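You operate a simulated robot arm through the tools that you are given. There is no shell and no other tool. Be economical: measure what you need, move in short steps, check, and stop when the job is done.

Carry out the task below with a simulated robot arm. There is one attempt and no reset: what you move stays moved.

Task
Pack the sealed bag in the open carton, close it and stick on the label with its number.
Fine: the carton on the bench; the label on top; leave the other labels and bags where they are. Set down upright: bag.
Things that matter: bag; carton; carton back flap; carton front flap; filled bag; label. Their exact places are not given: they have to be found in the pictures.

It is judged by the outcome, as a careful person would: the job done as asked, and still so three seconds after it is handed in. It fails if anything else is knocked over, pushed out of place, dropped, spilled or broken.

Robot
A 7-joint arm with a two-finger parallel gripper on a trunk, on a base that drives. Base frame: it is fixed to the floor where the robot stands at the start and does not move with it; the origin is under the middle of the robot, x ahead of it, y to its left, z up; the surface under the hand at the start is at about z = 0.86. Lengths are in m, angles in degrees, forces in N, time in s.
With the tool pointing down near the work surface it reaches from about 0.28 to 0.7 m from the robot's upright axis, wherever it stands. Its first joint turns from -166.0 to 166.0 degrees. Places, roughly: carton [0.5, -0.4, 0.9]; carton back flap [0.7, -0.4, 1]; carton front flap [0.4, -0.4, 1]. Payload 1.57 kg.
Tool frame: the origin (TCP) lies between the finger pads and is the grasp point; the fingertips stand 0.03 m ahead of it; z points along the fingers, y is the line along which they close. The gripper opens to 0.08 m. The fingers are 0.017 m wide and 0.012 m thick; the gripper's body (0.04 by 0.082 m) begins 0.08 m behind the TCP.
Orientation is that of the tool frame in the base frame, as [roll, pitch, yaw] about the fixed x, y, z axes, in that order (R = Rz(yaw) Ry(pitch) Rx(roll)). With the fingers straight down and closing along the base's y, the tool's x points along the base's -x, its y along +y and its z along -z.

Tools
- The arm moves only by the tool apply_moves. Its argument "commands" is a list of rows, each an object of numbers (a shift or turn left out is 0, a gripper value left out holds the last): "tx", "ty", "tz": the shift along the tool's x, y, z in m; "ax", "ay", "az": the turn, a rotation vector about the tool's x, y, z in degrees; "hand": the closure, from 0 (fully open) to 1 (shut). In form: [{"tx": .., "ty": .., "tz": .., "ax": .., "ay": .., "az": .., "hand": ..}, ...]. A call has 1 to 12 rows; each row is the pose to reach, as a shift and turn from the pose commanded when the call began, along the tool's axes at that moment. A row lasts 0.2 s, in which the tool goes at most 0.05 m and 8.6 degrees; a call with a longer step from one row to the next is refused whole, and so is a gripper value outside its range. Where a pose cannot be reached the arm comes as near as it can. A force on the tool above 40 N (or 10 N above the force at the start of the call, whichever is more), or a blocked arm, ends the call early, and 0.2 s more pass. Each finger travels about 0.072 m/s and halts on what it meets, pressing with about 36 N; the grip force reading is that of the motor and also rises with nothing between the fingers. The clock runs only during rows and for 0.2 s after the last one: add rows that repeat a pose to give the fingers time. The reply holds the time, the measured pose of the TCP, the force on the tool along the base axes, the opening and the grip force, in the units named above and with some noise, with the torque about the TCP (base axes, N m) and any sound that the robot's microphone picked up.
- Cameras (640 x 400 px; columns grow to the right, rows downward): "scene" is now at [-0.0046, 0.1273, 1.6024]; the picture's right is [-0.19, -0.98, 0.00], its down [-0.75, 0.14, -0.64] and it looks along [0.63, -0.12, -0.77] (base axes); focal length 258 px, centre (320, 200). "wrist" rides on the gripper at [0.072, -0.007, -0.122] in the tool frame; the picture's right is [0.09, 1.00, 0.00], its down [-0.84, 0.08, -0.54] and it looks along [-0.54, 0.05, 0.84] (tool axes); focal length 238 px, centre (320, 200).
- get_image(camera): a new picture of that camera. No time passes.
- lift_body(by): slides the trunk up (or, below 0, down) by that many m; the arm and the scene camera ride with it, the base frame stays. It gives what a move gives, with no picture.
- roll_base(legs): drives the robot by 1 to 6 legs, each [ahead, left, turn to the left] in m, m and degrees, along the robot's own axes; the way and the turn of a leg run together, so that a leg with both is an arc; at most 1.5 m and 180 degrees a leg. The arm and the cameras ride along, it lands a little off, and it stops where it bumps. It gives what a move gives.
- aim_head(pan, tilt): turns the head with the scene camera to pan (to the left, within 86 degrees either way) and tilt (down, from -29 to 69), counted from straight ahead of the robot. It gives what a move gives.
- locate(camera, pixels): for up to 12 pixels [column, row] of the newest picture of that camera ("zoom" is the newest enlarged one), the place [x, y, z] in the base frame of the surface seen there, good to about 0.003 m. No time passes.
- inspect(camera, box): a new picture of the part [left, top, right, bottom] of that camera's present view, enlarged. No time passes.
- close_job(): hands the job in; it is judged then, once.

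Go step by step. Measure first, check grasps and placings, and put right what went wrong. The budget is 80 turns and 52 pictures, counting those below and the enlarged ones. Unless the task says otherwise, let go and move clear before handing in, and close with one line.

The tools are called after "Emit:" by a JSON object that holds its "op" and its "data". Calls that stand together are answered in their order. apply_moves: Moves the arm, as the interface text tells. Its arguments: {"type":"object","properties":{"commands":{"type":"array","items":{"type":"object","properties":{"tx":{"type":"number"},"ty":{"type":"number"},"tz":{"type":"number"},"ax":{"type":"number"},"ay":{"type":"number"},"az":{"type":"number"},"hand":{"type":"number"}}}}},"required":["commands"]} The other tools are called the same way: lift_body (by) slides the trunk up or down; roll_base (legs) drives the base; aim_head (pan, tilt) turns the head that bears the scene camera; get_image (camera) takes a picture; locate (camera, pixels) gives the place of the surface under pixels of a picture; inspect (camera, box) takes an enlarged picture of a part of a camera's view; close_job () hands the job in.

At the start:

```text
clock: 0.0
tcp_pos: [0.3712, -0.1677, 1.2411]
tcp_rot: [-179.9, 0.0, -179.9]
wrist_force: [0.1, 0.1, 0.5]
ft_torque: [0.02, -0.03, 0.02]
gripper_width: 0.0796
finger_force: 0.1
trunk travel left (down, up): [-0.425, 0.055]
robot x, y, heading: [0.0015, 0.002, 0.1]
head pan, tilt: [-10.7, 50.1]
```

scene: 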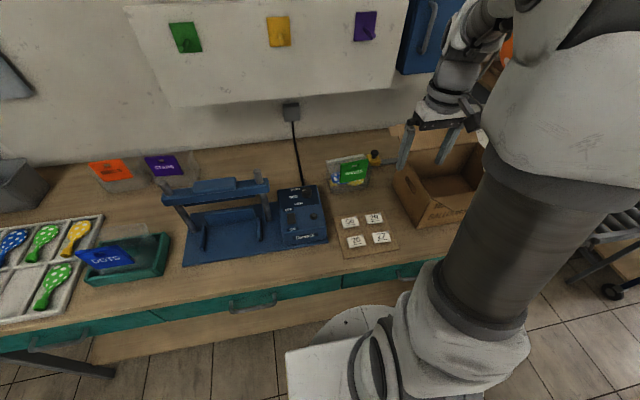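
wrist: 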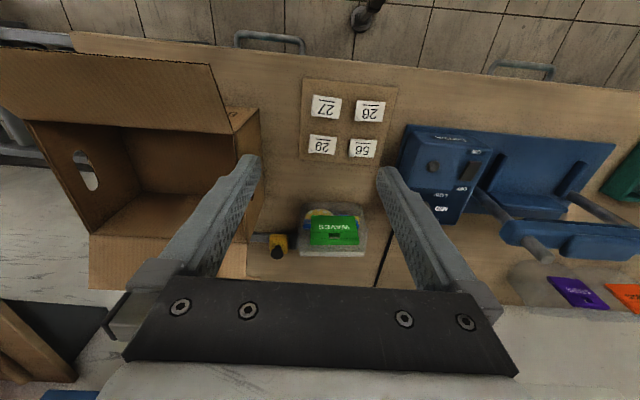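

The scene shows a bench with several bags (green WAVES near (348,170), DOTS, STARS, orange), four number labels at (365,230) and the carton at (440,185). I'll enlarge to find which bag is sealed and what its number is.

Emit:
{"op": "inspect", "data": {"camera": "scene", "box": [310, 130, 420, 260]}}

Emit:
{"op": "inspect", "data": {"camera": "scene", "box": [60, 140, 340, 315]}}

Emit:
{"op": "inspect", "data": {"camera": "wrist", "box": [240, 70, 420, 270]}}

```text
3.08 times, centred on (365, 195) of scene
```

zoom: 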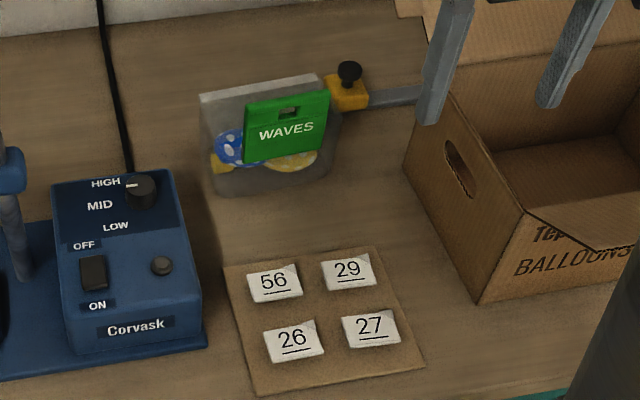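

```text
2.29 times, centred on (200, 228) of scene
```

zoom: 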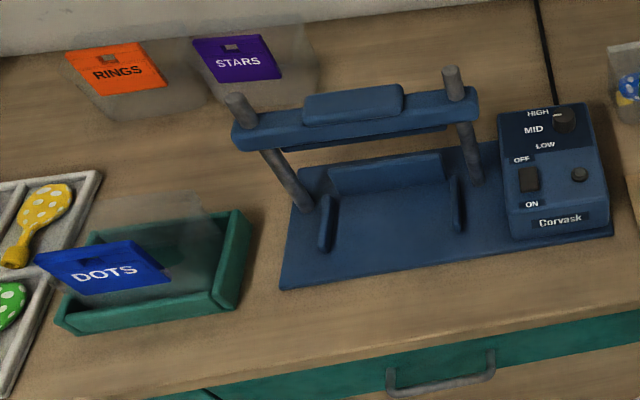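

```text
2.00 times, centred on (330, 170) of wrist
```

zoom: 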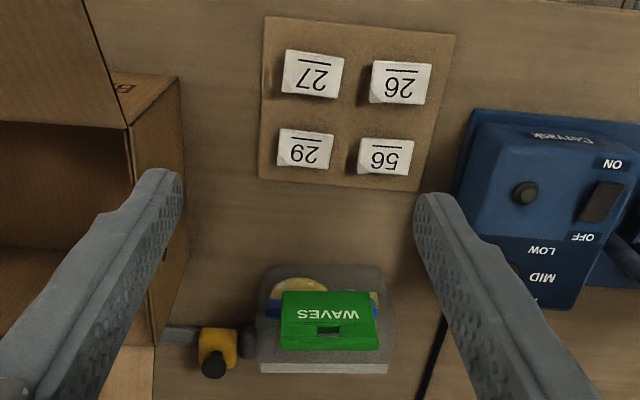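

WAVES is the sealed, filled bag, and its number isn't visible yet. I'll look for it at the wall signs and around the room.

Emit:
{"op": "inspect", "data": {"camera": "scene", "box": [120, 0, 440, 110]}}

Emit:
{"op": "aim_head", "data": {"pan": -10, "tilt": 15}}

Emit:
{"op": "get_image", "data": {"camera": "scene"}}

```text
2.00 times, centred on (280, 55) of scene
```

zoom: 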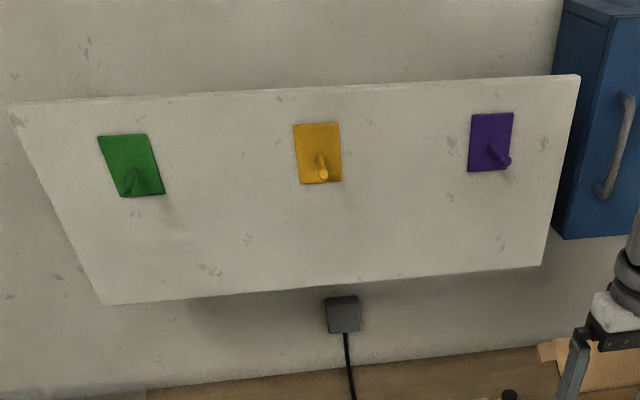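

```text
clock: 1.0
tcp_pos: [0.3712, -0.1682, 1.2422]
tcp_rot: [-179.8, -0.1, 180.0]
wrist_force: [0.2, 0.4, -0.5]
ft_torque: [0.0, 0.0, 0.0]
gripper_width: 0.0803
finger_force: 0.0
trunk travel left (down, up): [-0.425, 0.055]
robot x, y, heading: [0.0014, 0.0016, -0.0]
head pan, tilt: [-10.0, 15.0]
```

```text
45 pictures are left
```

scene: 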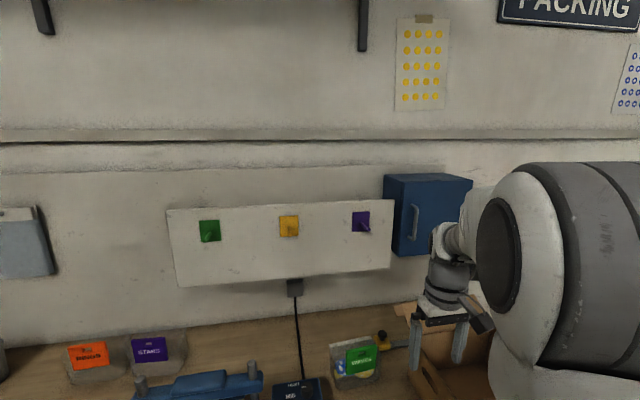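

There's a clipboard or tablet at the left (25,240), and posters at (420,60) and (630,80). I'll look left and right.

Emit:
{"op": "aim_head", "data": {"pan": 35, "tilt": 25}}

Emit:
{"op": "get_image", "data": {"camera": "scene"}}

Emit:
{"op": "aim_head", "data": {"pan": -65, "tilt": 20}}

Emit:
{"op": "get_image", "data": {"camera": "scene"}}

```text
clock: 2.1
tcp_pos: [0.3701, -0.168, 1.2421]
tcp_rot: [-179.8, 0.0, 180.0]
wrist_force: [0.6, 0.9, 0.1]
ft_torque: [0.02, -0.03, 0.02]
gripper_width: 0.0802
finger_force: 0.1
trunk travel left (down, up): [-0.425, 0.055]
robot x, y, heading: [0.0006, -0.0015, 0.2]
head pan, tilt: [35.0, 25.0]
```

```text
44 pictures are left
```

scene: 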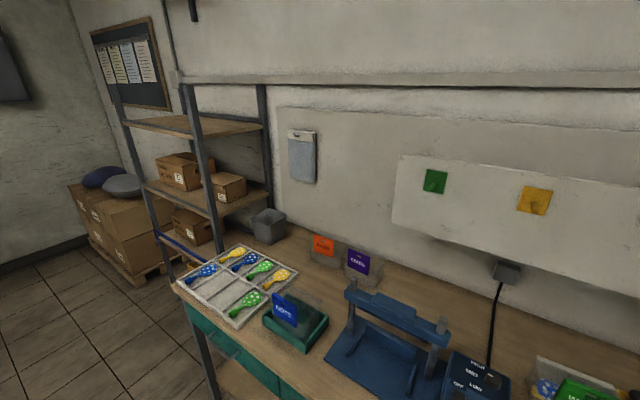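

```text
clock: 3.9
tcp_pos: [0.3711, -0.1674, 1.2426]
tcp_rot: [-179.8, 0.0, 180.0]
wrist_force: [0.6, -0.5, -0.6]
ft_torque: [-0.03, 0.02, -0.01]
gripper_width: 0.08
finger_force: 0.3
trunk travel left (down, up): [-0.425, 0.055]
robot x, y, heading: [-0.0011, -0.0013, -0.0]
head pan, tilt: [-65.0, 20.0]
```

```text
43 pictures are left
```

scene: 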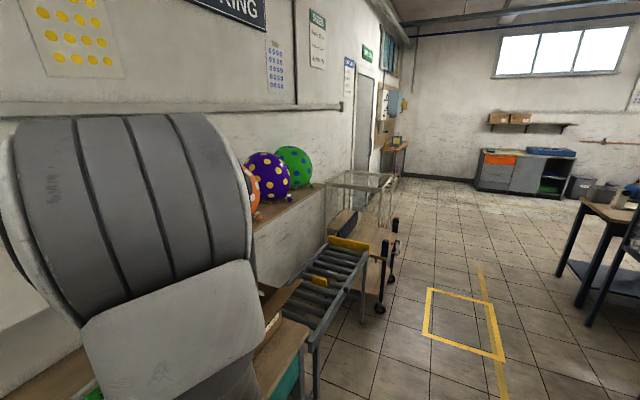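

The shelf cartons carry labels, and there are notice sheets on a board and on the wall at right. I'll enlarge the poster at (317,40), then the left board and shelf.

Emit:
{"op": "inspect", "data": {"camera": "scene", "box": [250, 0, 390, 110]}}

Emit:
{"op": "aim_head", "data": {"pan": 60, "tilt": 20}}

Emit:
{"op": "get_image", "data": {"camera": "scene"}}

```text
3.64 times, centred on (320, 55) of scene
```

zoom: 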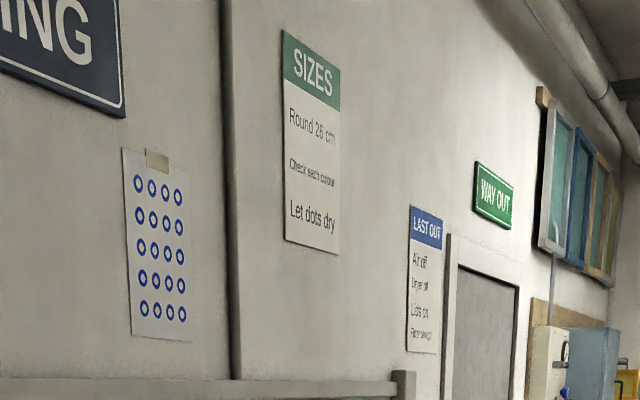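

```text
clock: 5.9
tcp_pos: [0.371, -0.1677, 1.2416]
tcp_rot: [-179.9, 0.0, -180.0]
wrist_force: [-0.2, 0.0, 0.7]
ft_torque: [0.01, -0.01, 0.02]
gripper_width: 0.0801
finger_force: 0.0
trunk travel left (down, up): [-0.425, 0.055]
robot x, y, heading: [-0.0009, 0.0049, -0.1]
head pan, tilt: [60.0, 20.0]
```

```text
41 pictures are left
```

scene: 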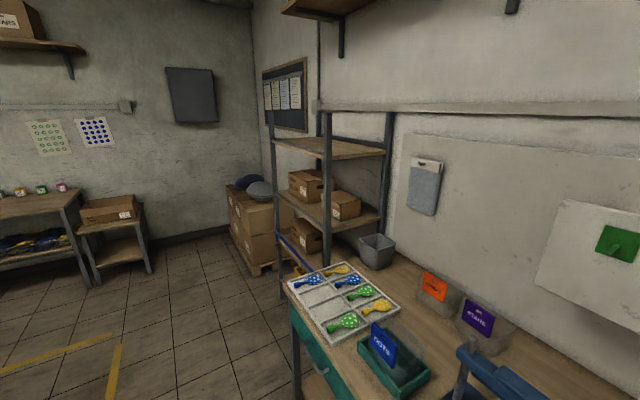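

Emit:
{"op": "inspect", "data": {"camera": "scene", "box": [260, 60, 310, 130]}}

Emit:
{"op": "inspect", "data": {"camera": "scene", "box": [280, 150, 450, 260]}}

```text
5.71 times, centred on (285, 95) of scene
```

zoom: 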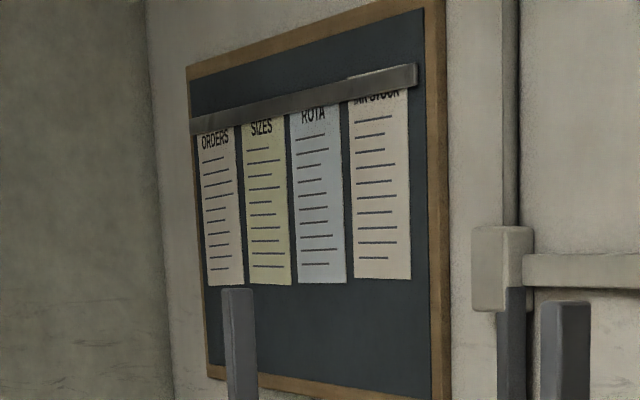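

```text
3.64 times, centred on (365, 205) of scene
```

zoom: 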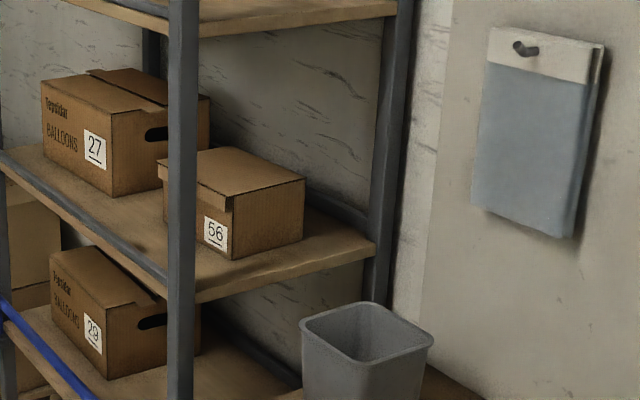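

The shelf cartons already bear 27, 56 and 29. That isn't proof of this bag's number, which may be on the back of its card, so I'll look closely at the bag and measure the geometry.

Emit:
{"op": "aim_head", "data": {"pan": -22, "tilt": 50}}

Emit:
{"op": "get_image", "data": {"camera": "scene"}}

Emit:
{"op": "locate", "data": {"camera": "wrist", "pixels": [[302, 252], [364, 252], [312, 245], [355, 245], [312, 220], [355, 220], [327, 106], [370, 111], [322, 145], [362, 149], [278, 240], [320, 212]]}}

Emit:
{"op": "locate", "data": {"camera": "wrist", "pixels": [[30, 124], [232, 132], [208, 66], [0, 50], [92, 235], [246, 238], [258, 155], [255, 112], [90, 285], [245, 275], [170, 165], [150, 220]]}}

```text
clock: 7.5
tcp_pos: [0.3715, -0.1687, 1.242]
tcp_rot: [-179.9, -0.1, 180.0]
wrist_force: [-0.8, 0.4, -0.1]
ft_torque: [-0.03, 0.0, -0.02]
gripper_width: 0.0797
finger_force: 0.1
trunk travel left (down, up): [-0.425, 0.055]
robot x, y, heading: [0.0034, -0.0, -0.1]
head pan, tilt: [-22.0, 50.0]
```

```text
38 pictures are left
```

scene: 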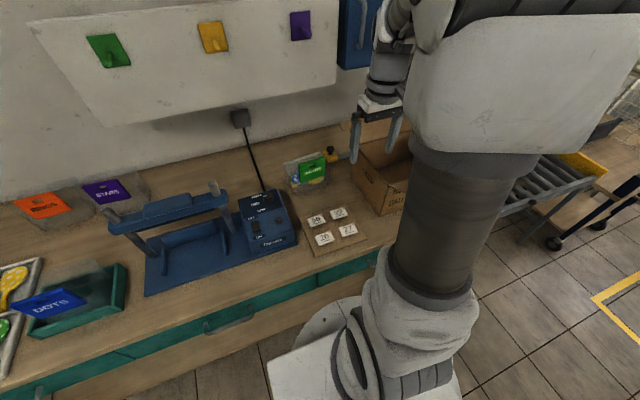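

```text
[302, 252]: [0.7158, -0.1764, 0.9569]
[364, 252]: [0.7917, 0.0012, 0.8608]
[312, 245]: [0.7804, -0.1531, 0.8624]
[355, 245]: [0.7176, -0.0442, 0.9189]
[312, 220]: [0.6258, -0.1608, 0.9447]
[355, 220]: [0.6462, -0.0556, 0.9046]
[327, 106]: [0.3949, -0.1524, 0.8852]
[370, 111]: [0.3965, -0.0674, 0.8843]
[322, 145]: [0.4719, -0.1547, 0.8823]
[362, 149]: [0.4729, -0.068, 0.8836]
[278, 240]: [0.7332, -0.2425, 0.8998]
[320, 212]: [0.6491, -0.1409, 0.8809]
```

```text
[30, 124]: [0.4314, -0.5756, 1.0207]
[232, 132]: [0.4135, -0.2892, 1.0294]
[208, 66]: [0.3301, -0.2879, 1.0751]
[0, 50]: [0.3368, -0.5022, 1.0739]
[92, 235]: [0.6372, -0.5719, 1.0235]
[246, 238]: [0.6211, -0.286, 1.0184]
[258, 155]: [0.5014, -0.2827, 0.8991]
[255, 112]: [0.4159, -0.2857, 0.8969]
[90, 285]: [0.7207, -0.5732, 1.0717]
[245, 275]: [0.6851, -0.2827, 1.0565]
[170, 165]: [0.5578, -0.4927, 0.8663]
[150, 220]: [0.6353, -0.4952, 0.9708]
```

Carton: x 0.415–0.63, y −0.575…−0.285, rim z≈1.02, flaps sticking up and out. I'll zoom on the bag at (308,170) and measure it.

Emit:
{"op": "inspect", "data": {"camera": "scene", "box": [270, 130, 360, 205]}}

Emit:
{"op": "inspect", "data": {"camera": "wrist", "box": [260, 195, 390, 270]}}

```text
5.33 times, centred on (315, 168) of scene
```

zoom: 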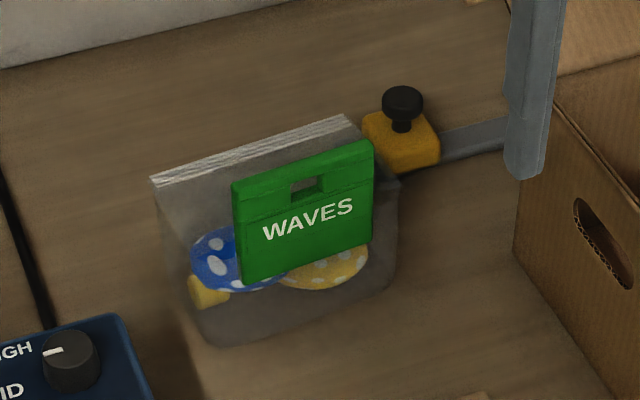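

```text
4.92 times, centred on (325, 232) of wrist
```

zoom: 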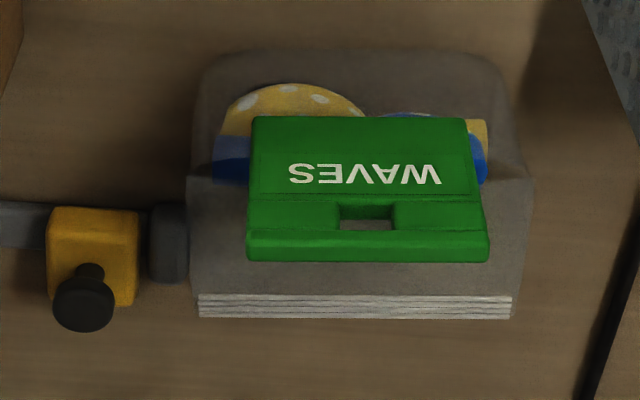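

The bag stands upright with a ribbed sealed top edge (zoom 200–510, 308) and a green card in front. I'll measure the points.

Emit:
{"op": "locate", "data": {"camera": "zoom", "pixels": [[205, 308], [355, 308], [505, 308], [355, 280], [255, 250], [480, 250], [370, 130], [470, 160], [220, 65], [480, 65], [110, 240], [85, 300]]}}

Emit:
{"op": "locate", "data": {"camera": "scene", "pixels": [[317, 218], [340, 212], [324, 238], [348, 227], [297, 160], [305, 185], [322, 158], [305, 178], [322, 180], [331, 158], [312, 236], [336, 248]]}}

```text
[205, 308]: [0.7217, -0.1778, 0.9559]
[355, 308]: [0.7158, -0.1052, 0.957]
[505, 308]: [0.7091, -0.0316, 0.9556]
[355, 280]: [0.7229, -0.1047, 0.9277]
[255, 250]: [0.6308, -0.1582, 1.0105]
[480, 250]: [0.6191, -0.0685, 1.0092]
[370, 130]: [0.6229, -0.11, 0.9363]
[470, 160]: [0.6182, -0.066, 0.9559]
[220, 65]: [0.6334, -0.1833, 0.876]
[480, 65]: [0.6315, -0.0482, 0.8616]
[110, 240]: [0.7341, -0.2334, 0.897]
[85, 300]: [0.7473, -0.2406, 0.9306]
```

```text
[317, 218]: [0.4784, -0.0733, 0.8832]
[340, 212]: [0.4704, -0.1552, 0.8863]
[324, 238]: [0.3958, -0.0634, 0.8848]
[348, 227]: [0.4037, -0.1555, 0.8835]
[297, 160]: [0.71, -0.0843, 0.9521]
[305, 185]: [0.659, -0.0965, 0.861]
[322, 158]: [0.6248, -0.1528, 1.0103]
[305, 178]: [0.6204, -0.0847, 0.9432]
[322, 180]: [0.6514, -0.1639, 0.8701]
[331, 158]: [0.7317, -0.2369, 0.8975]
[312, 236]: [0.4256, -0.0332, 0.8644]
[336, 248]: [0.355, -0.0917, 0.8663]
```

The card stands at x≈0.62 (z 0.93–1.01) while the ribbed seam is at x≈0.715 (z≈0.957). I need a closer, lower view, so I'll bring the wrist camera in front of the bag with a forward tilt.

Emit:
{"op": "apply_moves", "data": {"commands": [{"tx": -0.01, "ty": 0.017, "tz": 0.03, "ay": -7.5}, {"tx": -0.02, "ty": 0.034, "tz": 0.06, "ay": -15}, {"tx": -0.03, "ty": 0.05, "tz": 0.09, "ay": -22.5}, {"tx": -0.05, "ty": 0.067, "tz": 0.13, "ay": -30}, {"tx": -0.05, "ty": 0.067, "tz": 0.13, "ay": -30}]}}

Emit:
{"op": "get_image", "data": {"camera": "wrist"}}

```text
clock: 8.7
tcp_pos: [0.4209, -0.0999, 1.1102]
tcp_rot: [-179.9, 29.9, -179.9]
wrist_force: [0.6, 0.8, -0.8]
ft_torque: [0.01, 0.01, -0.03]
gripper_width: 0.0799
finger_force: 0.0
out of reach, approached as far as the arm can: row 4
trunk travel left (down, up): [-0.425, 0.055]
robot x, y, heading: [-0.0007, 0.001, 0.2]
head pan, tilt: [-22.0, 50.0]
```

```text
35 pictures are left
```

wrist: 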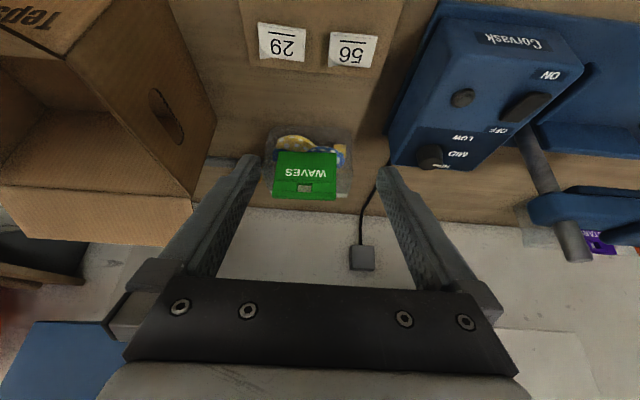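

The bag shows at (305,170); I'll enlarge it.

Emit:
{"op": "inspect", "data": {"camera": "wrist", "box": [250, 120, 370, 210]}}

Emit:
{"op": "locate", "data": {"camera": "zoom", "pixels": [[160, 400], [150, 160], [460, 160], [180, 90], [280, 290], [280, 180], [280, 395], [110, 330], [530, 330], [520, 200], [100, 190], [500, 100]]}}

```text
4.44 times, centred on (310, 165) of wrist
```

zoom: 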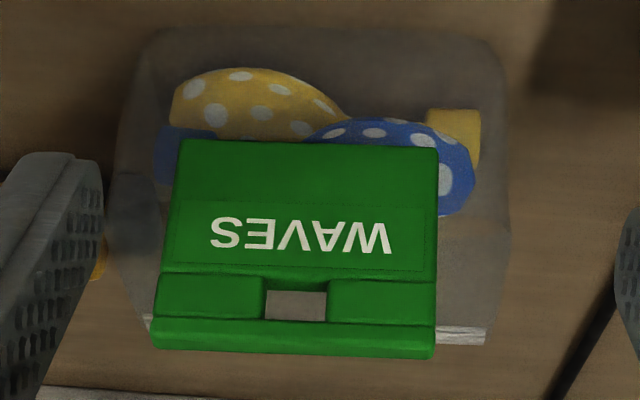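

```text
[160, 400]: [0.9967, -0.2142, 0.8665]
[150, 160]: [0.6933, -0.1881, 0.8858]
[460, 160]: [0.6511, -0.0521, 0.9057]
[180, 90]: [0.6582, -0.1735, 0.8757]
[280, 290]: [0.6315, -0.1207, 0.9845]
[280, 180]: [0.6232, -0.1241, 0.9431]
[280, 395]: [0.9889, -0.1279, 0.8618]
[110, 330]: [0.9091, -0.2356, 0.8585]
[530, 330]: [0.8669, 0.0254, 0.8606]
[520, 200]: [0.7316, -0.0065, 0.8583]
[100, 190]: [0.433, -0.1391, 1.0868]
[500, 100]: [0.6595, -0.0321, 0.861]
```

The card is a thick folded header with a hang hole, top z≈1.01. I need a side view of the card/pouch gap, so first I'll check the sealer's heights to avoid hitting it.

Emit:
{"op": "locate", "data": {"camera": "scene", "pixels": [[175, 207], [130, 222], [213, 188], [256, 205], [275, 235], [245, 118], [205, 245], [290, 215]]}}

```text
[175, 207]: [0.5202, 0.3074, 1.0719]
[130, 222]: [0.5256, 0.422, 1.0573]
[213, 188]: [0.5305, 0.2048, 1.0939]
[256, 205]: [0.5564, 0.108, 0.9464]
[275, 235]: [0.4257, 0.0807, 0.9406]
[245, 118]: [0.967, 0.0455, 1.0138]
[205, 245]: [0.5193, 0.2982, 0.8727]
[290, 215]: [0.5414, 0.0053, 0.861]
```

The sealer's posts top out at z≈1.095, so I'll go around at z 1.13 and look along −y at the bag from its left side.

Emit:
{"op": "apply_moves", "data": {"commands": [{"tx": -0.0153, "ty": 0.0158, "tz": 0.0069, "ax": 3.75, "az": 6.5}, {"tx": -0.0305, "ty": 0.0317, "tz": 0.0138, "ax": 7.5, "az": 13}, {"tx": -0.0458, "ty": 0.0475, "tz": 0.0208, "ax": 11.25, "az": 19.5}, {"tx": -0.061, "ty": 0.0633, "tz": 0.0277, "ax": 15, "az": 26}, {"tx": -0.0763, "ty": 0.0792, "tz": 0.0346, "ax": 18.75, "az": 32.5}, {"tx": -0.0915, "ty": 0.095, "tz": 0.0415, "ax": 22.5, "az": 39}, {"tx": -0.1068, "ty": 0.1108, "tz": 0.0484, "ax": 26.25, "az": 45.5}, {"tx": -0.122, "ty": 0.1267, "tz": 0.0553, "ax": 30, "az": 52}, {"tx": -0.1373, "ty": 0.1425, "tz": 0.0623, "ax": 33.75, "az": 58.5}, {"tx": -0.1525, "ty": 0.1583, "tz": 0.0692, "ax": 37.5, "az": 65}, {"tx": -0.1678, "ty": 0.1742, "tz": 0.0761, "ax": 41.25, "az": 71.5}, {"tx": -0.183, "ty": 0.19, "tz": 0.083, "ax": 45, "az": 78}]}}

Emit:
{"op": "get_image", "data": {"camera": "wrist"}}

```text
clock: 11.3
tcp_pos: [0.6206, 0.0893, 1.1308]
tcp_rot: [180.0, 30.1, 89.9]
wrist_force: [1.1, 0.3, -0.2]
ft_torque: [0.01, 0.0, 0.01]
gripper_width: 0.0798
finger_force: 0.0
trunk travel left (down, up): [-0.425, 0.055]
robot x, y, heading: [-0.0033, -0.001, 0.1]
head pan, tilt: [-22.0, 50.0]
```

```text
33 pictures are left
```

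wrist: 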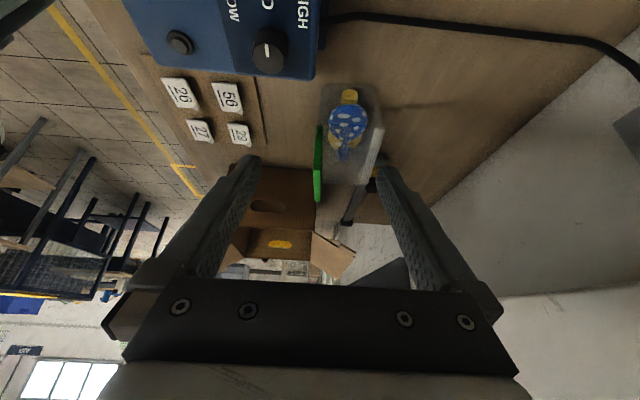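

Emit:
{"op": "inspect", "data": {"camera": "wrist", "box": [280, 75, 420, 215]}}

```text
2.86 times, centred on (350, 145) of wrist
```

zoom: 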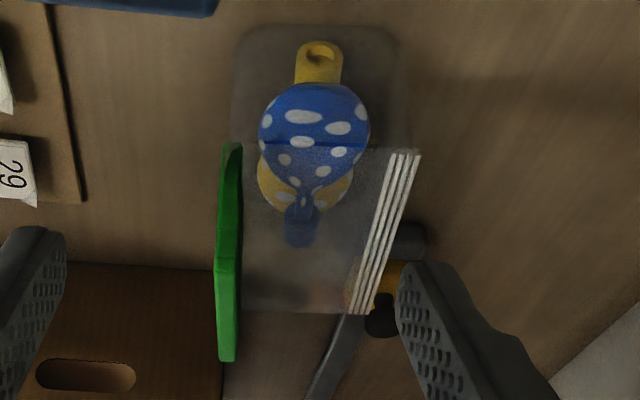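

The side view shows a boxy pouch with the card on its front face rising above it, and the ribbed seam on the back top edge. I'll measure the thickness and heights.

Emit:
{"op": "locate", "data": {"camera": "zoom", "pixels": [[222, 350], [234, 350], [222, 270], [238, 270], [222, 160], [238, 160], [405, 155], [362, 310], [300, 300], [330, 60], [245, 60], [290, 270]]}}

Emit:
{"op": "inspect", "data": {"camera": "wrist", "box": [150, 60, 270, 160]}}

```text
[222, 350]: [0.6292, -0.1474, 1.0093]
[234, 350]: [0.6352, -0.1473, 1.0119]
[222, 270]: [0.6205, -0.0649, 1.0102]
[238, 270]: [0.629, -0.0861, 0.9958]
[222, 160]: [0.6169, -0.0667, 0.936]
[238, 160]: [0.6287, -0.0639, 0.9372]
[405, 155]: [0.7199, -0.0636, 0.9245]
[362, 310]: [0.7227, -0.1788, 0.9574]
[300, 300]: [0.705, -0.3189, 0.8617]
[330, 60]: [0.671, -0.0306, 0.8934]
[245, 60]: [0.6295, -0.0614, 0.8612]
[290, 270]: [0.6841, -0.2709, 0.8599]
```

```text
4.00 times, centred on (210, 110) of wrist
```

zoom: 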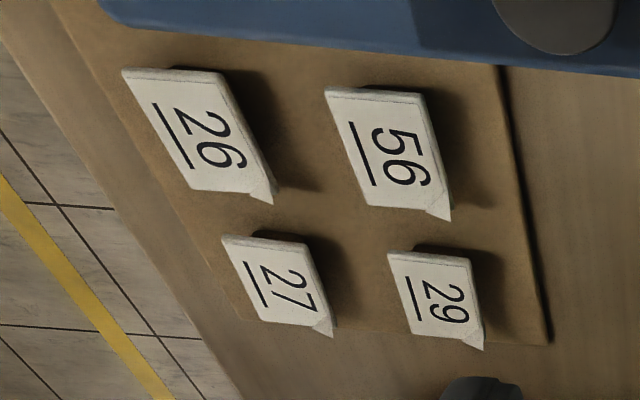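

The card is about 10 mm thick at x≈0.628, yawed about 5°, and its top stands clear of the pouch, so it's a good grip. I'll move above it with fingers straight down, closing across its thickness.

Emit:
{"op": "apply_moves", "data": {"commands": [{"tx": -0.0265, "ty": 0.0013, "tz": 0.0211, "ay": 5}, {"tx": -0.053, "ty": 0.0026, "tz": 0.0422, "ay": 10}, {"tx": -0.0795, "ty": 0.004, "tz": 0.0632, "ay": 15}, {"tx": -0.106, "ty": 0.0053, "tz": 0.0843, "ay": 20}, {"tx": -0.1325, "ty": 0.0067, "tz": 0.1054, "ay": 25}, {"tx": -0.159, "ty": 0.008, "tz": 0.1265, "ay": 30}, {"tx": -0.159, "ty": 0.008, "tz": 0.1265, "ay": 30}]}}

Emit:
{"op": "apply_moves", "data": {"commands": [{"az": -5}, {"az": -5}]}}

Emit:
{"op": "get_image", "data": {"camera": "wrist"}}

```text
clock: 12.9
tcp_pos: [0.6284, -0.1127, 1.1]
tcp_rot: [-180.0, 0.0, 90.0]
wrist_force: [0.3, -0.6, 0.5]
ft_torque: [0.03, -0.02, -0.01]
gripper_width: 0.08
finger_force: 0.1
trunk travel left (down, up): [-0.425, 0.055]
robot x, y, heading: [-0.0, 0.0006, 0.2]
head pan, tilt: [-22.0, 50.0]
```

```text
clock: 13.5
tcp_pos: [0.6299, -0.1114, 1.1011]
tcp_rot: [-180.0, 0.0, 95.0]
wrist_force: [0.5, 0.3, 0.4]
ft_torque: [-0.01, -0.01, 0.01]
gripper_width: 0.0804
finger_force: 0.1
trunk travel left (down, up): [-0.425, 0.055]
robot x, y, heading: [0.0003, -0.0016, 0.0]
head pan, tilt: [-22.0, 50.0]
```

```text
30 pictures are left
```

wrist: 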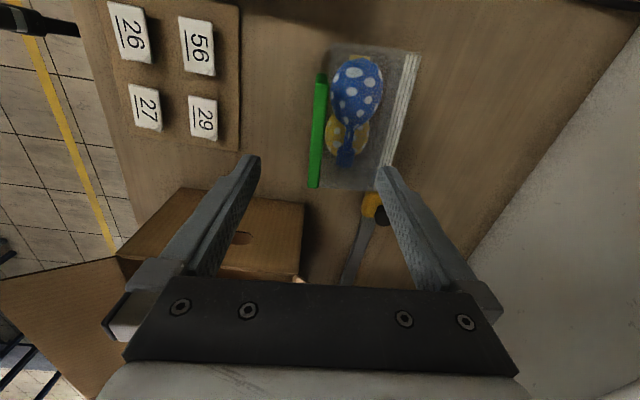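

The card (column ~315) is centred between and aligned with the fingers. I'll descend to z≈0.99 and close.

Emit:
{"op": "apply_moves", "data": {"commands": [{"tz": 0.03, "hand": 0.4}, {"tz": 0.06, "hand": 0.4}, {"tz": 0.09, "hand": 0.4}, {"tz": 0.11, "hand": 0.4}, {"tz": 0.11, "hand": 1}, {"tz": 0.11, "hand": 1}, {"tz": 0.11, "hand": 1}, {"tz": 0.11, "hand": 1}]}}

```text
clock: 15.3
tcp_pos: [0.629, -0.1119, 0.9918]
tcp_rot: [-180.0, 0.1, 94.9]
wrist_force: [-0.1, 0.0, 0.0]
ft_torque: [0.0, 0.04, -0.02]
gripper_width: 0.0107
finger_force: 28.4
trunk travel left (down, up): [-0.425, 0.055]
robot x, y, heading: [-0.0003, 0.0039, 0.2]
head pan, tilt: [-22.0, 50.0]
```

The card is gripped (opening 10.7 mm). I'll lift it slowly and check.

Emit:
{"op": "apply_moves", "data": {"commands": [{"tz": -0.02}, {"tz": -0.05}, {"tz": -0.09}, {"tz": -0.13}, {"tz": -0.17}, {"tz": -0.21}, {"tz": -0.21}]}}

Emit:
{"op": "get_image", "data": {"camera": "wrist"}}

Emit:
{"op": "get_image", "data": {"camera": "scene"}}

```text
clock: 16.9
tcp_pos: [0.6294, -0.1125, 1.2029]
tcp_rot: [-180.0, 0.0, 94.9]
wrist_force: [-0.4, 0.9, -0.6]
ft_torque: [0.02, 0.03, 0.02]
gripper_width: 0.011
finger_force: 28.9
trunk travel left (down, up): [-0.425, 0.055]
robot x, y, heading: [-0.0004, 0.0041, 0.0]
head pan, tilt: [-22.0, 50.0]
```

```text
29 pictures are left
```

wrist: 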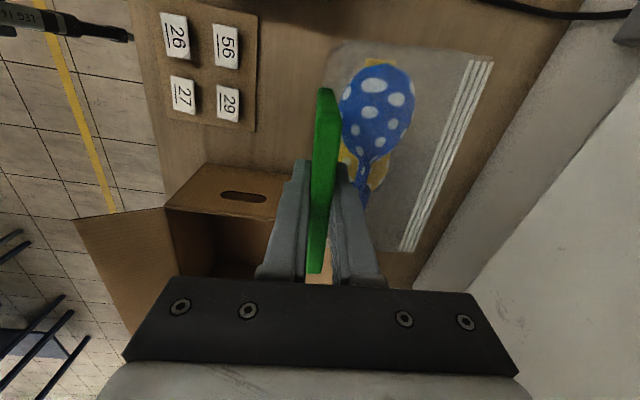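

```text
28 pictures are left
```

scene: 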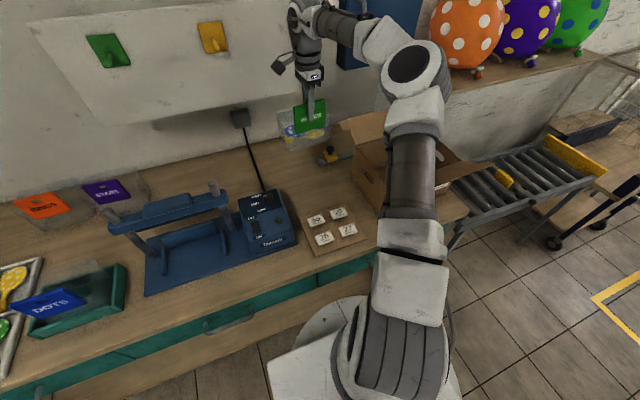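

The bag is held. Before packing I'll turn it round to see whether its back bears the number, moving it towards the robot as it turns.

Emit:
{"op": "apply_moves", "data": {"commands": [{"ty": -0.025, "tz": -0.005, "az": -8}, {"ty": -0.05, "tz": -0.01, "az": -16}, {"ty": -0.075, "tz": -0.02, "az": -24}, {"ty": -0.1, "tz": -0.03, "az": -32}, {"ty": -0.125, "tz": -0.03, "az": -40}, {"ty": -0.15, "tz": -0.03, "az": -48}, {"ty": -0.15, "tz": -0.03, "az": -56}, {"ty": -0.15, "tz": -0.03, "az": -64}, {"ty": -0.15, "tz": -0.03, "az": -72}, {"ty": -0.15, "tz": -0.03, "az": -80}, {"ty": -0.15, "tz": -0.03, "az": -88}, {"ty": -0.15, "tz": -0.03, "az": -96}]}}

Emit:
{"op": "apply_moves", "data": {"commands": [{"az": -8}, {"az": -16}, {"az": -24}, {"az": -32}, {"az": -40}, {"az": -48}, {"az": -56}, {"az": -64}, {"az": -64}]}}

Emit:
{"op": "get_image", "data": {"camera": "scene"}}

```text
clock: 19.5
tcp_pos: [0.4801, -0.1259, 1.2312]
tcp_rot: [-179.9, -0.1, -168.9]
wrist_force: [-0.3, 0.0, -1.0]
ft_torque: [-0.01, -0.01, -0.02]
gripper_width: 0.0109
finger_force: 29.4
trunk travel left (down, up): [-0.425, 0.055]
robot x, y, heading: [0.0009, 0.0036, -0.3]
head pan, tilt: [-22.0, 50.0]
```

```text
clock: 21.5
tcp_pos: [0.3446, 0.0396, 1.2071]
tcp_rot: [-179.9, 0.0, -105.2]
wrist_force: [0.2, 0.2, -0.8]
ft_torque: [0.02, -0.04, 0.02]
gripper_width: 0.0108
finger_force: 28.6
out of reach, approached as far as the arm can: row 3, 4, 5, 6, 7, 8, 9
trunk travel left (down, up): [-0.425, 0.055]
robot x, y, heading: [-0.006, -0.0027, 0.1]
head pan, tilt: [-22.0, 50.0]
```

```text
27 pictures are left
```

scene: 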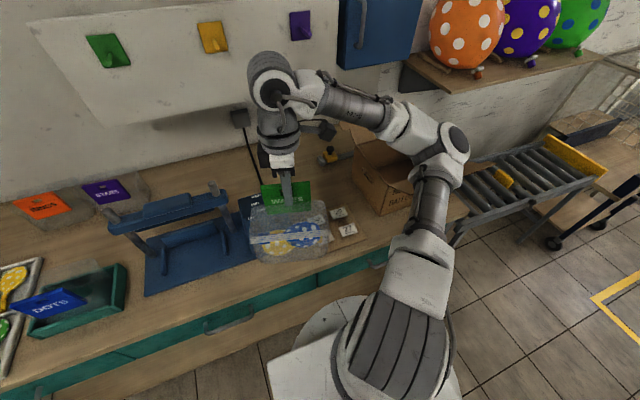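

The bag's back now faces the camera at (288,225), though the arm drifted to (0.34, 0.04) at its reach limit. I'll enlarge the view.

Emit:
{"op": "inspect", "data": {"camera": "scene", "box": [240, 175, 340, 270]}}

```text
4.21 times, centred on (290, 222) of scene
```

zoom: 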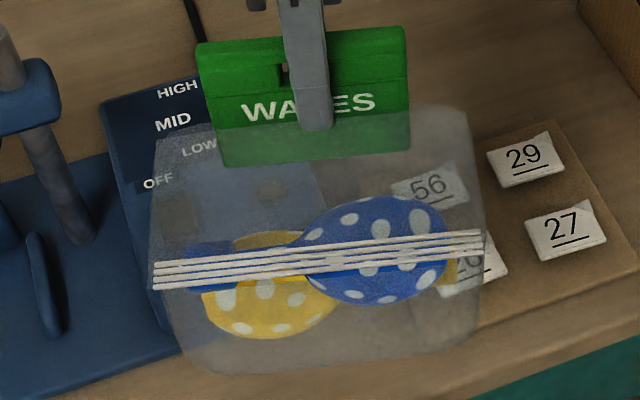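

The bag's back has no number. I'll search elsewhere: the room's left side (cartons, pallet, far shelf) for a name-to-number key.

Emit:
{"op": "aim_head", "data": {"pan": 80, "tilt": 15}}

Emit:
{"op": "get_image", "data": {"camera": "scene"}}

Emit:
{"op": "inspect", "data": {"camera": "scene", "box": [400, 130, 580, 310]}}

```text
clock: 23.3
tcp_pos: [0.3456, 0.0398, 1.2084]
tcp_rot: [-179.9, 0.0, -105.2]
wrist_force: [-0.2, 0.2, -0.5]
ft_torque: [-0.01, 0.04, 0.0]
gripper_width: 0.0107
finger_force: 28.6
trunk travel left (down, up): [-0.425, 0.055]
robot x, y, heading: [0.0019, 0.0025, 0.1]
head pan, tilt: [80.0, 15.0]
```

```text
25 pictures are left
```

scene: 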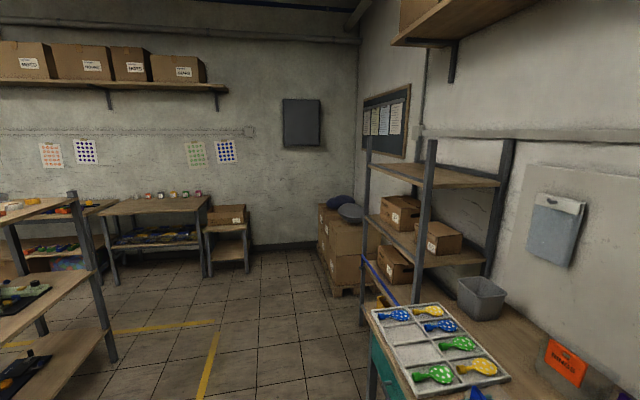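

```text
2.22 times, centred on (490, 220) of scene
```

zoom: 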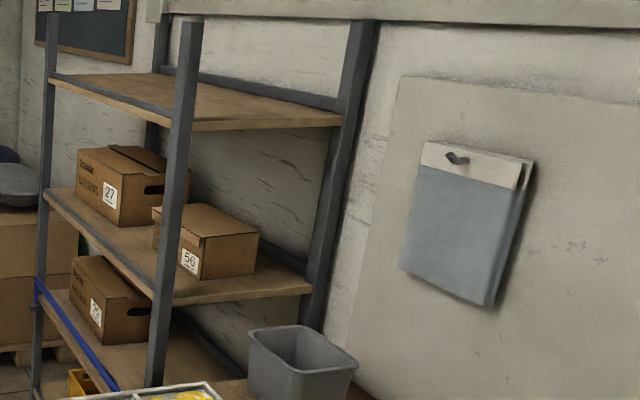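

Emit:
{"op": "inspect", "data": {"camera": "scene", "box": [375, 190, 465, 290]}}

Emit:
{"op": "inspect", "data": {"camera": "scene", "box": [0, 30, 260, 240]}}

```text
4.00 times, centred on (420, 240) of scene
```

zoom: 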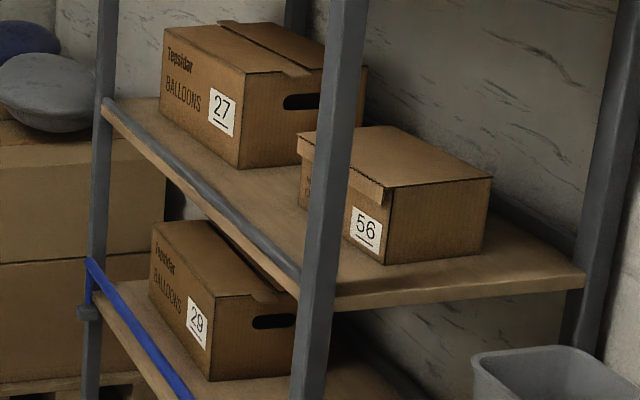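

```text
1.90 times, centred on (130, 135) of scene
```

zoom: 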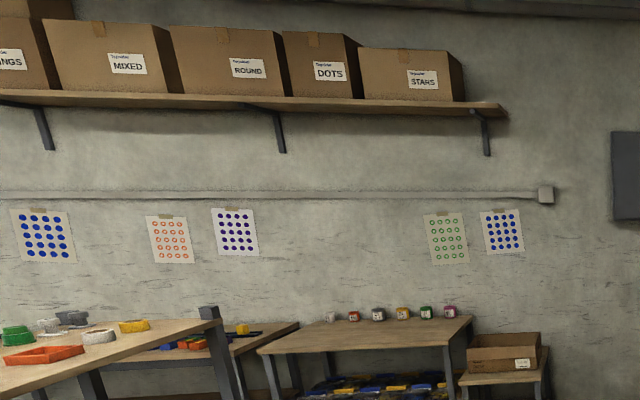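

Reading the third shelf label accurately matters, so I'll zoom harder on it and then look at the carton itself.

Emit:
{"op": "inspect", "data": {"camera": "scene", "box": [415, 255, 435, 285]}}

Emit:
{"op": "aim_head", "data": {"pan": -42, "tilt": 50}}

Emit:
{"op": "get_image", "data": {"camera": "scene"}}

```text
13.33 times, centred on (425, 270) of scene
```

zoom: 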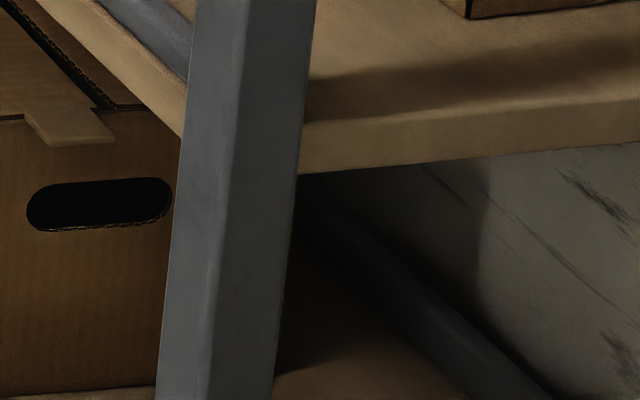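

```text
clock: 25.3
tcp_pos: [0.346, 0.0404, 1.2089]
tcp_rot: [-180.0, 0.0, -105.2]
wrist_force: [0.1, -0.3, -0.3]
ft_torque: [-0.01, -0.02, -0.03]
gripper_width: 0.0109
finger_force: 28.6
trunk travel left (down, up): [-0.425, 0.055]
robot x, y, heading: [0.0008, -0.002, 0.2]
head pan, tilt: [-42.0, 50.0]
```

```text
20 pictures are left
```

scene: 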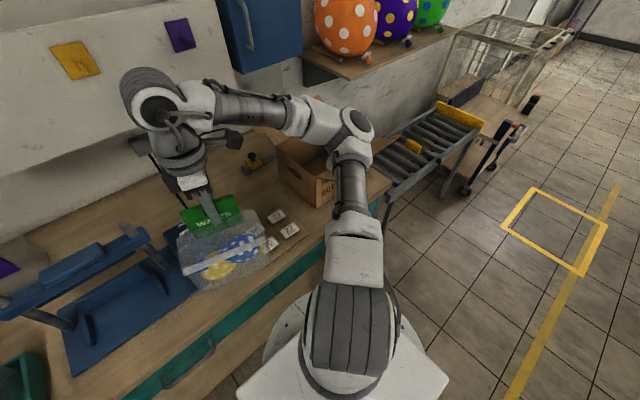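

My crop was off: the third label is at about (389,270) in that view. I'll go back and zoom on exactly that.

Emit:
{"op": "aim_head", "data": {"pan": 80, "tilt": 15}}

Emit:
{"op": "inspect", "data": {"camera": "scene", "box": [374, 200, 446, 284]}}

Emit:
{"op": "inspect", "data": {"camera": "scene", "box": [380, 260, 400, 280]}}

```text
clock: 27.3
tcp_pos: [0.346, 0.0388, 1.2082]
tcp_rot: [-179.9, 0.0, -105.1]
wrist_force: [0.3, -0.3, -1.4]
ft_torque: [-0.02, 0.01, -0.03]
gripper_width: 0.0109
finger_force: 28.6
trunk travel left (down, up): [-0.425, 0.055]
robot x, y, heading: [0.0005, 0.001, -0.1]
head pan, tilt: [80.0, 15.0]
```

```text
4.76 times, centred on (410, 242) of scene
```

zoom: 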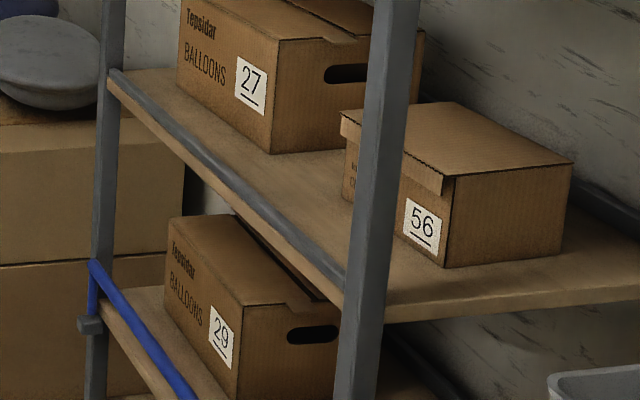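

```text
16.00 times, centred on (390, 270) of scene
```

zoom: 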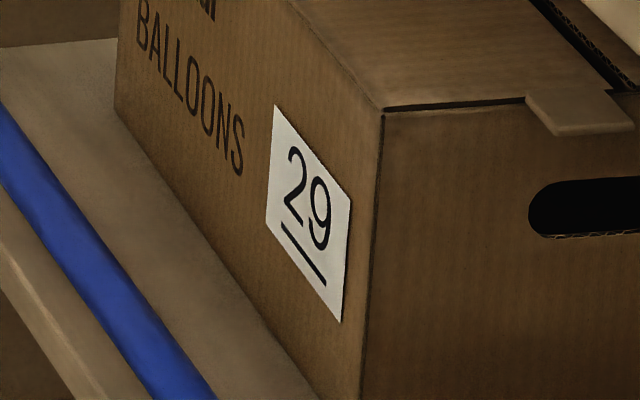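

The shelf cartons are certainly 27, 56 and 29, which leaves 26. For more evidence I'll look at the open carton's faces, now that the arm is off it.

Emit:
{"op": "aim_head", "data": {"pan": -42, "tilt": 50}}

Emit:
{"op": "inspect", "data": {"camera": "scene", "box": [235, 90, 395, 210]}}

```text
clock: 29.3
tcp_pos: [0.3451, 0.0399, 1.2084]
tcp_rot: [-179.9, 0.0, -105.2]
wrist_force: [0.1, 0.7, 0.6]
ft_torque: [-0.06, 0.0, -0.02]
gripper_width: 0.0108
finger_force: 28.3
trunk travel left (down, up): [-0.425, 0.055]
robot x, y, heading: [0.0002, -0.0024, -0.0]
head pan, tilt: [-42.0, 50.0]
```

```text
3.33 times, centred on (315, 150) of scene
```

zoom: 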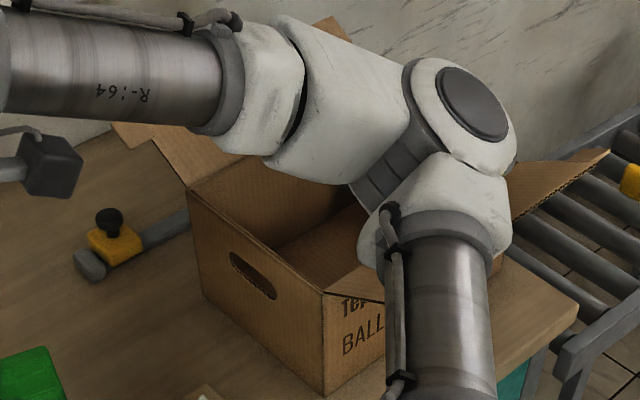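

The visible carton faces have no number, so nothing contradicts 26, the only one of the four labels not already on a packed carton. I'll turn the bag back to its first orientation and raise it.

Emit:
{"op": "apply_moves", "data": {"commands": [{"tz": -0.01, "az": 8}, {"tz": -0.02, "az": 16}, {"tz": -0.03, "az": 24}, {"tz": -0.03, "az": 32}, {"tz": -0.03, "az": 40}, {"tz": -0.03, "az": 48}, {"tz": -0.03, "az": 56}, {"tz": -0.03, "az": 64}, {"tz": -0.03, "az": 72}, {"tz": -0.03, "az": 80}]}}

```text
clock: 31.5
tcp_pos: [0.3414, 0.04, 1.2356]
tcp_rot: [-180.0, 0.0, 174.7]
wrist_force: [-0.5, 0.7, -1.1]
ft_torque: [-0.01, -0.02, -0.02]
gripper_width: 0.0108
finger_force: 28.6
trunk travel left (down, up): [-0.425, 0.055]
robot x, y, heading: [0.0002, 0.0015, -0.0]
head pan, tilt: [-42.0, 50.0]
```

The hand is back near yaw 175°. Next I'll carry the bag over the carton to TCP (0.48, −0.43) while turning to yaw 90°.

Emit:
{"op": "apply_moves", "data": {"commands": [{"tx": -0.0152, "ty": -0.0379, "tz": -0.015, "az": 7.06}, {"tx": -0.0303, "ty": -0.0758, "tz": -0.02, "az": 14.12}, {"tx": -0.0455, "ty": -0.1138, "tz": -0.02, "az": 21.18}, {"tx": -0.0607, "ty": -0.1517, "tz": -0.02, "az": 28.24}, {"tx": -0.0758, "ty": -0.1896, "tz": -0.02, "az": 35.3}, {"tx": -0.091, "ty": -0.2275, "tz": -0.02, "az": 42.36}, {"tx": -0.1062, "ty": -0.2654, "tz": -0.02, "az": 49.42}, {"tx": -0.1213, "ty": -0.3033, "tz": -0.02, "az": 56.48}, {"tx": -0.1365, "ty": -0.3413, "tz": -0.02, "az": 63.54}, {"tx": -0.1517, "ty": -0.3792, "tz": -0.02, "az": 70.6}, {"tx": -0.1668, "ty": -0.4171, "tz": -0.02, "az": 77.66}, {"tx": -0.182, "ty": -0.455, "tz": -0.02, "az": 84.7}]}}

Emit:
{"op": "get_image", "data": {"camera": "scene"}}

Emit:
{"op": "get_image", "data": {"camera": "wrist"}}

```text
clock: 34.1
tcp_pos: [0.4849, -0.4308, 1.2562]
tcp_rot: [179.9, 0.1, 90.2]
wrist_force: [0.0, 0.2, 0.4]
ft_torque: [0.03, 0.05, 0.01]
gripper_width: 0.0109
finger_force: 28.7
trunk travel left (down, up): [-0.425, 0.055]
robot x, y, heading: [-0.0026, 0.0025, 0.0]
head pan, tilt: [-42.0, 50.0]
```

```text
16 pictures are left
```

scene: 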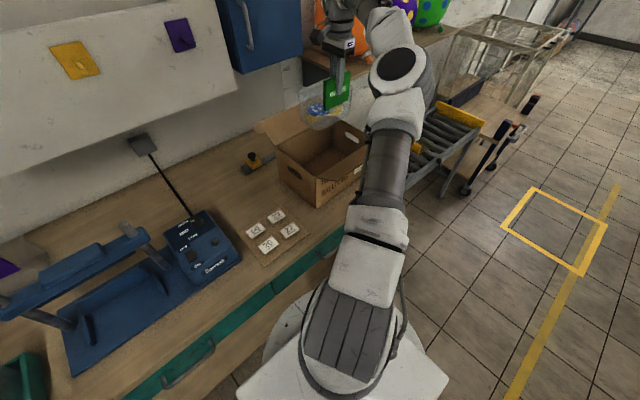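

```text
15 pictures are left
```

wrist: 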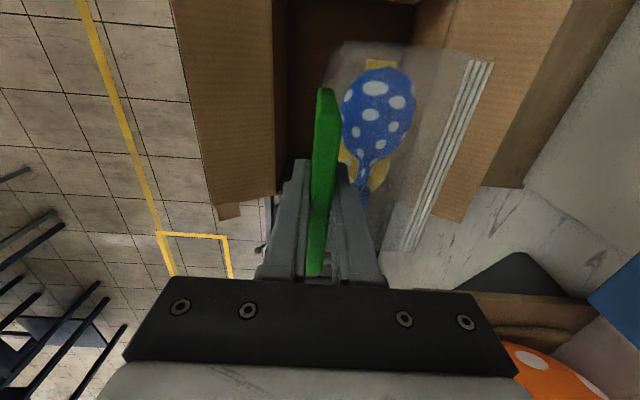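

The bag hangs over the open carton, with walls at columns ~275 and ~415 and the bag between them. I'll align the yaw by 3° and lower it to just above the floor.

Emit:
{"op": "apply_moves", "data": {"commands": [{"tz": 0.03, "az": -3}, {"tz": 0.07, "az": -3}, {"tz": 0.11, "az": -3}, {"tz": 0.15, "az": -3}, {"tz": 0.18, "az": -3}, {"tz": 0.21, "az": -3}, {"tz": 0.235, "az": -3}, {"tz": 0.25, "az": -3}, {"tz": 0.256, "az": -3}, {"tz": 0.256, "az": -3}]}}

```text
clock: 36.3
tcp_pos: [0.4841, -0.4316, 1.0003]
tcp_rot: [179.9, 0.1, 93.3]
wrist_force: [0.0, 0.3, -0.4]
ft_torque: [0.02, 0.03, -0.02]
gripper_width: 0.0109
finger_force: 28.8
trunk travel left (down, up): [-0.425, 0.055]
robot x, y, heading: [-0.0045, -0.0, 0.1]
head pan, tilt: [-42.0, 50.0]
```

Nothing has been touched yet at z=1.000. I'll creep down until contact.

Emit:
{"op": "apply_moves", "data": {"commands": [{"tz": 0.002}, {"tz": 0.004}, {"tz": 0.004}]}}

```text
clock: 37.1
tcp_pos: [0.4828, -0.4313, 0.9974]
tcp_rot: [-180.0, 0.1, 93.2]
wrist_force: [-0.4, 0.0, 0.6]
ft_torque: [-0.06, 0.02, -0.02]
gripper_width: 0.0109
finger_force: 28.9
trunk travel left (down, up): [-0.425, 0.055]
robot x, y, heading: [0.0, -0.0014, 0.1]
head pan, tilt: [-42.0, 50.0]
```

Emit:
{"op": "apply_moves", "data": {"commands": [{"tz": 0.002}, {"tz": 0.003}, {"tz": 0.003}]}}

```text
clock: 37.9
tcp_pos: [0.4821, -0.4301, 0.9964]
tcp_rot: [179.8, 0.2, 93.1]
wrist_force: [0.7, -0.6, 16.8]
ft_torque: [0.11, -0.1, -0.05]
gripper_width: 0.0109
finger_force: 28.4
trunk travel left (down, up): [-0.425, 0.055]
robot x, y, heading: [-0.002, -0.0028, 0.3]
head pan, tilt: [-42.0, 50.0]
```

The upward force of 17 N means the bag sits on the carton floor. I'll ease off, open partly, rise clear and check.

Emit:
{"op": "apply_moves", "data": {"commands": [{"tz": -0.002, "hand": 0.5}, {"tz": -0.002, "hand": 0.5}, {"tz": -0.002, "hand": 0.5}, {"tz": -0.03, "hand": 0.5}, {"tz": -0.07, "hand": 0.5}, {"tz": -0.11, "hand": 0.5}, {"tz": -0.15, "hand": 0.5}, {"tz": -0.2, "hand": 0.5}]}}

Emit:
{"op": "get_image", "data": {"camera": "wrist"}}

Emit:
{"op": "locate", "data": {"camera": "wrist", "pixels": [[318, 200], [318, 150], [200, 150], [240, 100], [270, 120], [275, 180], [415, 60], [430, 130], [460, 180], [240, 205], [500, 180], [400, 40]]}}

```text
clock: 39.7
tcp_pos: [0.4833, -0.43, 1.1967]
tcp_rot: [179.9, 0.1, 93.3]
wrist_force: [0.2, 0.2, 0.1]
ft_torque: [0.0, 0.0, 0.02]
gripper_width: 0.0402
finger_force: 0.2
trunk travel left (down, up): [-0.425, 0.055]
robot x, y, heading: [0.0003, 0.0003, 0.2]
head pan, tilt: [-42.0, 50.0]
```

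```text
14 pictures are left
```

wrist: 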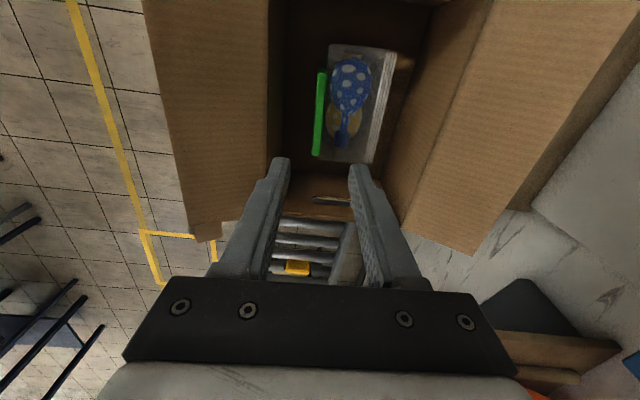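

```text
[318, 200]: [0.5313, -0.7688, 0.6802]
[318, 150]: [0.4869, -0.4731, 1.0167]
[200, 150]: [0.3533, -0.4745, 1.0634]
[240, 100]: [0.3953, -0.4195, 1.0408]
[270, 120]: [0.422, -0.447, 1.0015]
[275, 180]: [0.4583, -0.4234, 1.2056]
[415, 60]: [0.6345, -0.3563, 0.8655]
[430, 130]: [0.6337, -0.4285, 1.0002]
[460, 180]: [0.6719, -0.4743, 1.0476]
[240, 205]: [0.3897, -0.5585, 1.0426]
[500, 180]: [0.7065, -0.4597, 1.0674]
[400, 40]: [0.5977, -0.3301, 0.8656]
```

The bag stands upright inside the carton. To fold the flaps, the far one at x≈0.72 needs the robot further right, so I'll measure the floor clearances from the last scene picture.

Emit:
{"op": "locate", "data": {"camera": "scene", "pixels": [[300, 310], [262, 345], [240, 385], [390, 200], [385, 165], [396, 190], [385, 195], [468, 195], [400, 240], [310, 250], [330, 285], [212, 345]]}}

```text
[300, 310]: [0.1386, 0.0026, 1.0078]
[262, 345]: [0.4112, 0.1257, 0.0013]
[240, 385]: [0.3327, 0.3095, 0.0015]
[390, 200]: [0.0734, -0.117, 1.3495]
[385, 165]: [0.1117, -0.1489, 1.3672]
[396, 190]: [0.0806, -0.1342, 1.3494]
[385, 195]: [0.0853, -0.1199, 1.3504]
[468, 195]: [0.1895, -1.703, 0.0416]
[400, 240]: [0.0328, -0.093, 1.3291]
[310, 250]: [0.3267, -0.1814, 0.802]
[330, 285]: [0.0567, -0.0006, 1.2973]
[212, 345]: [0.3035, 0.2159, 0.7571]
```

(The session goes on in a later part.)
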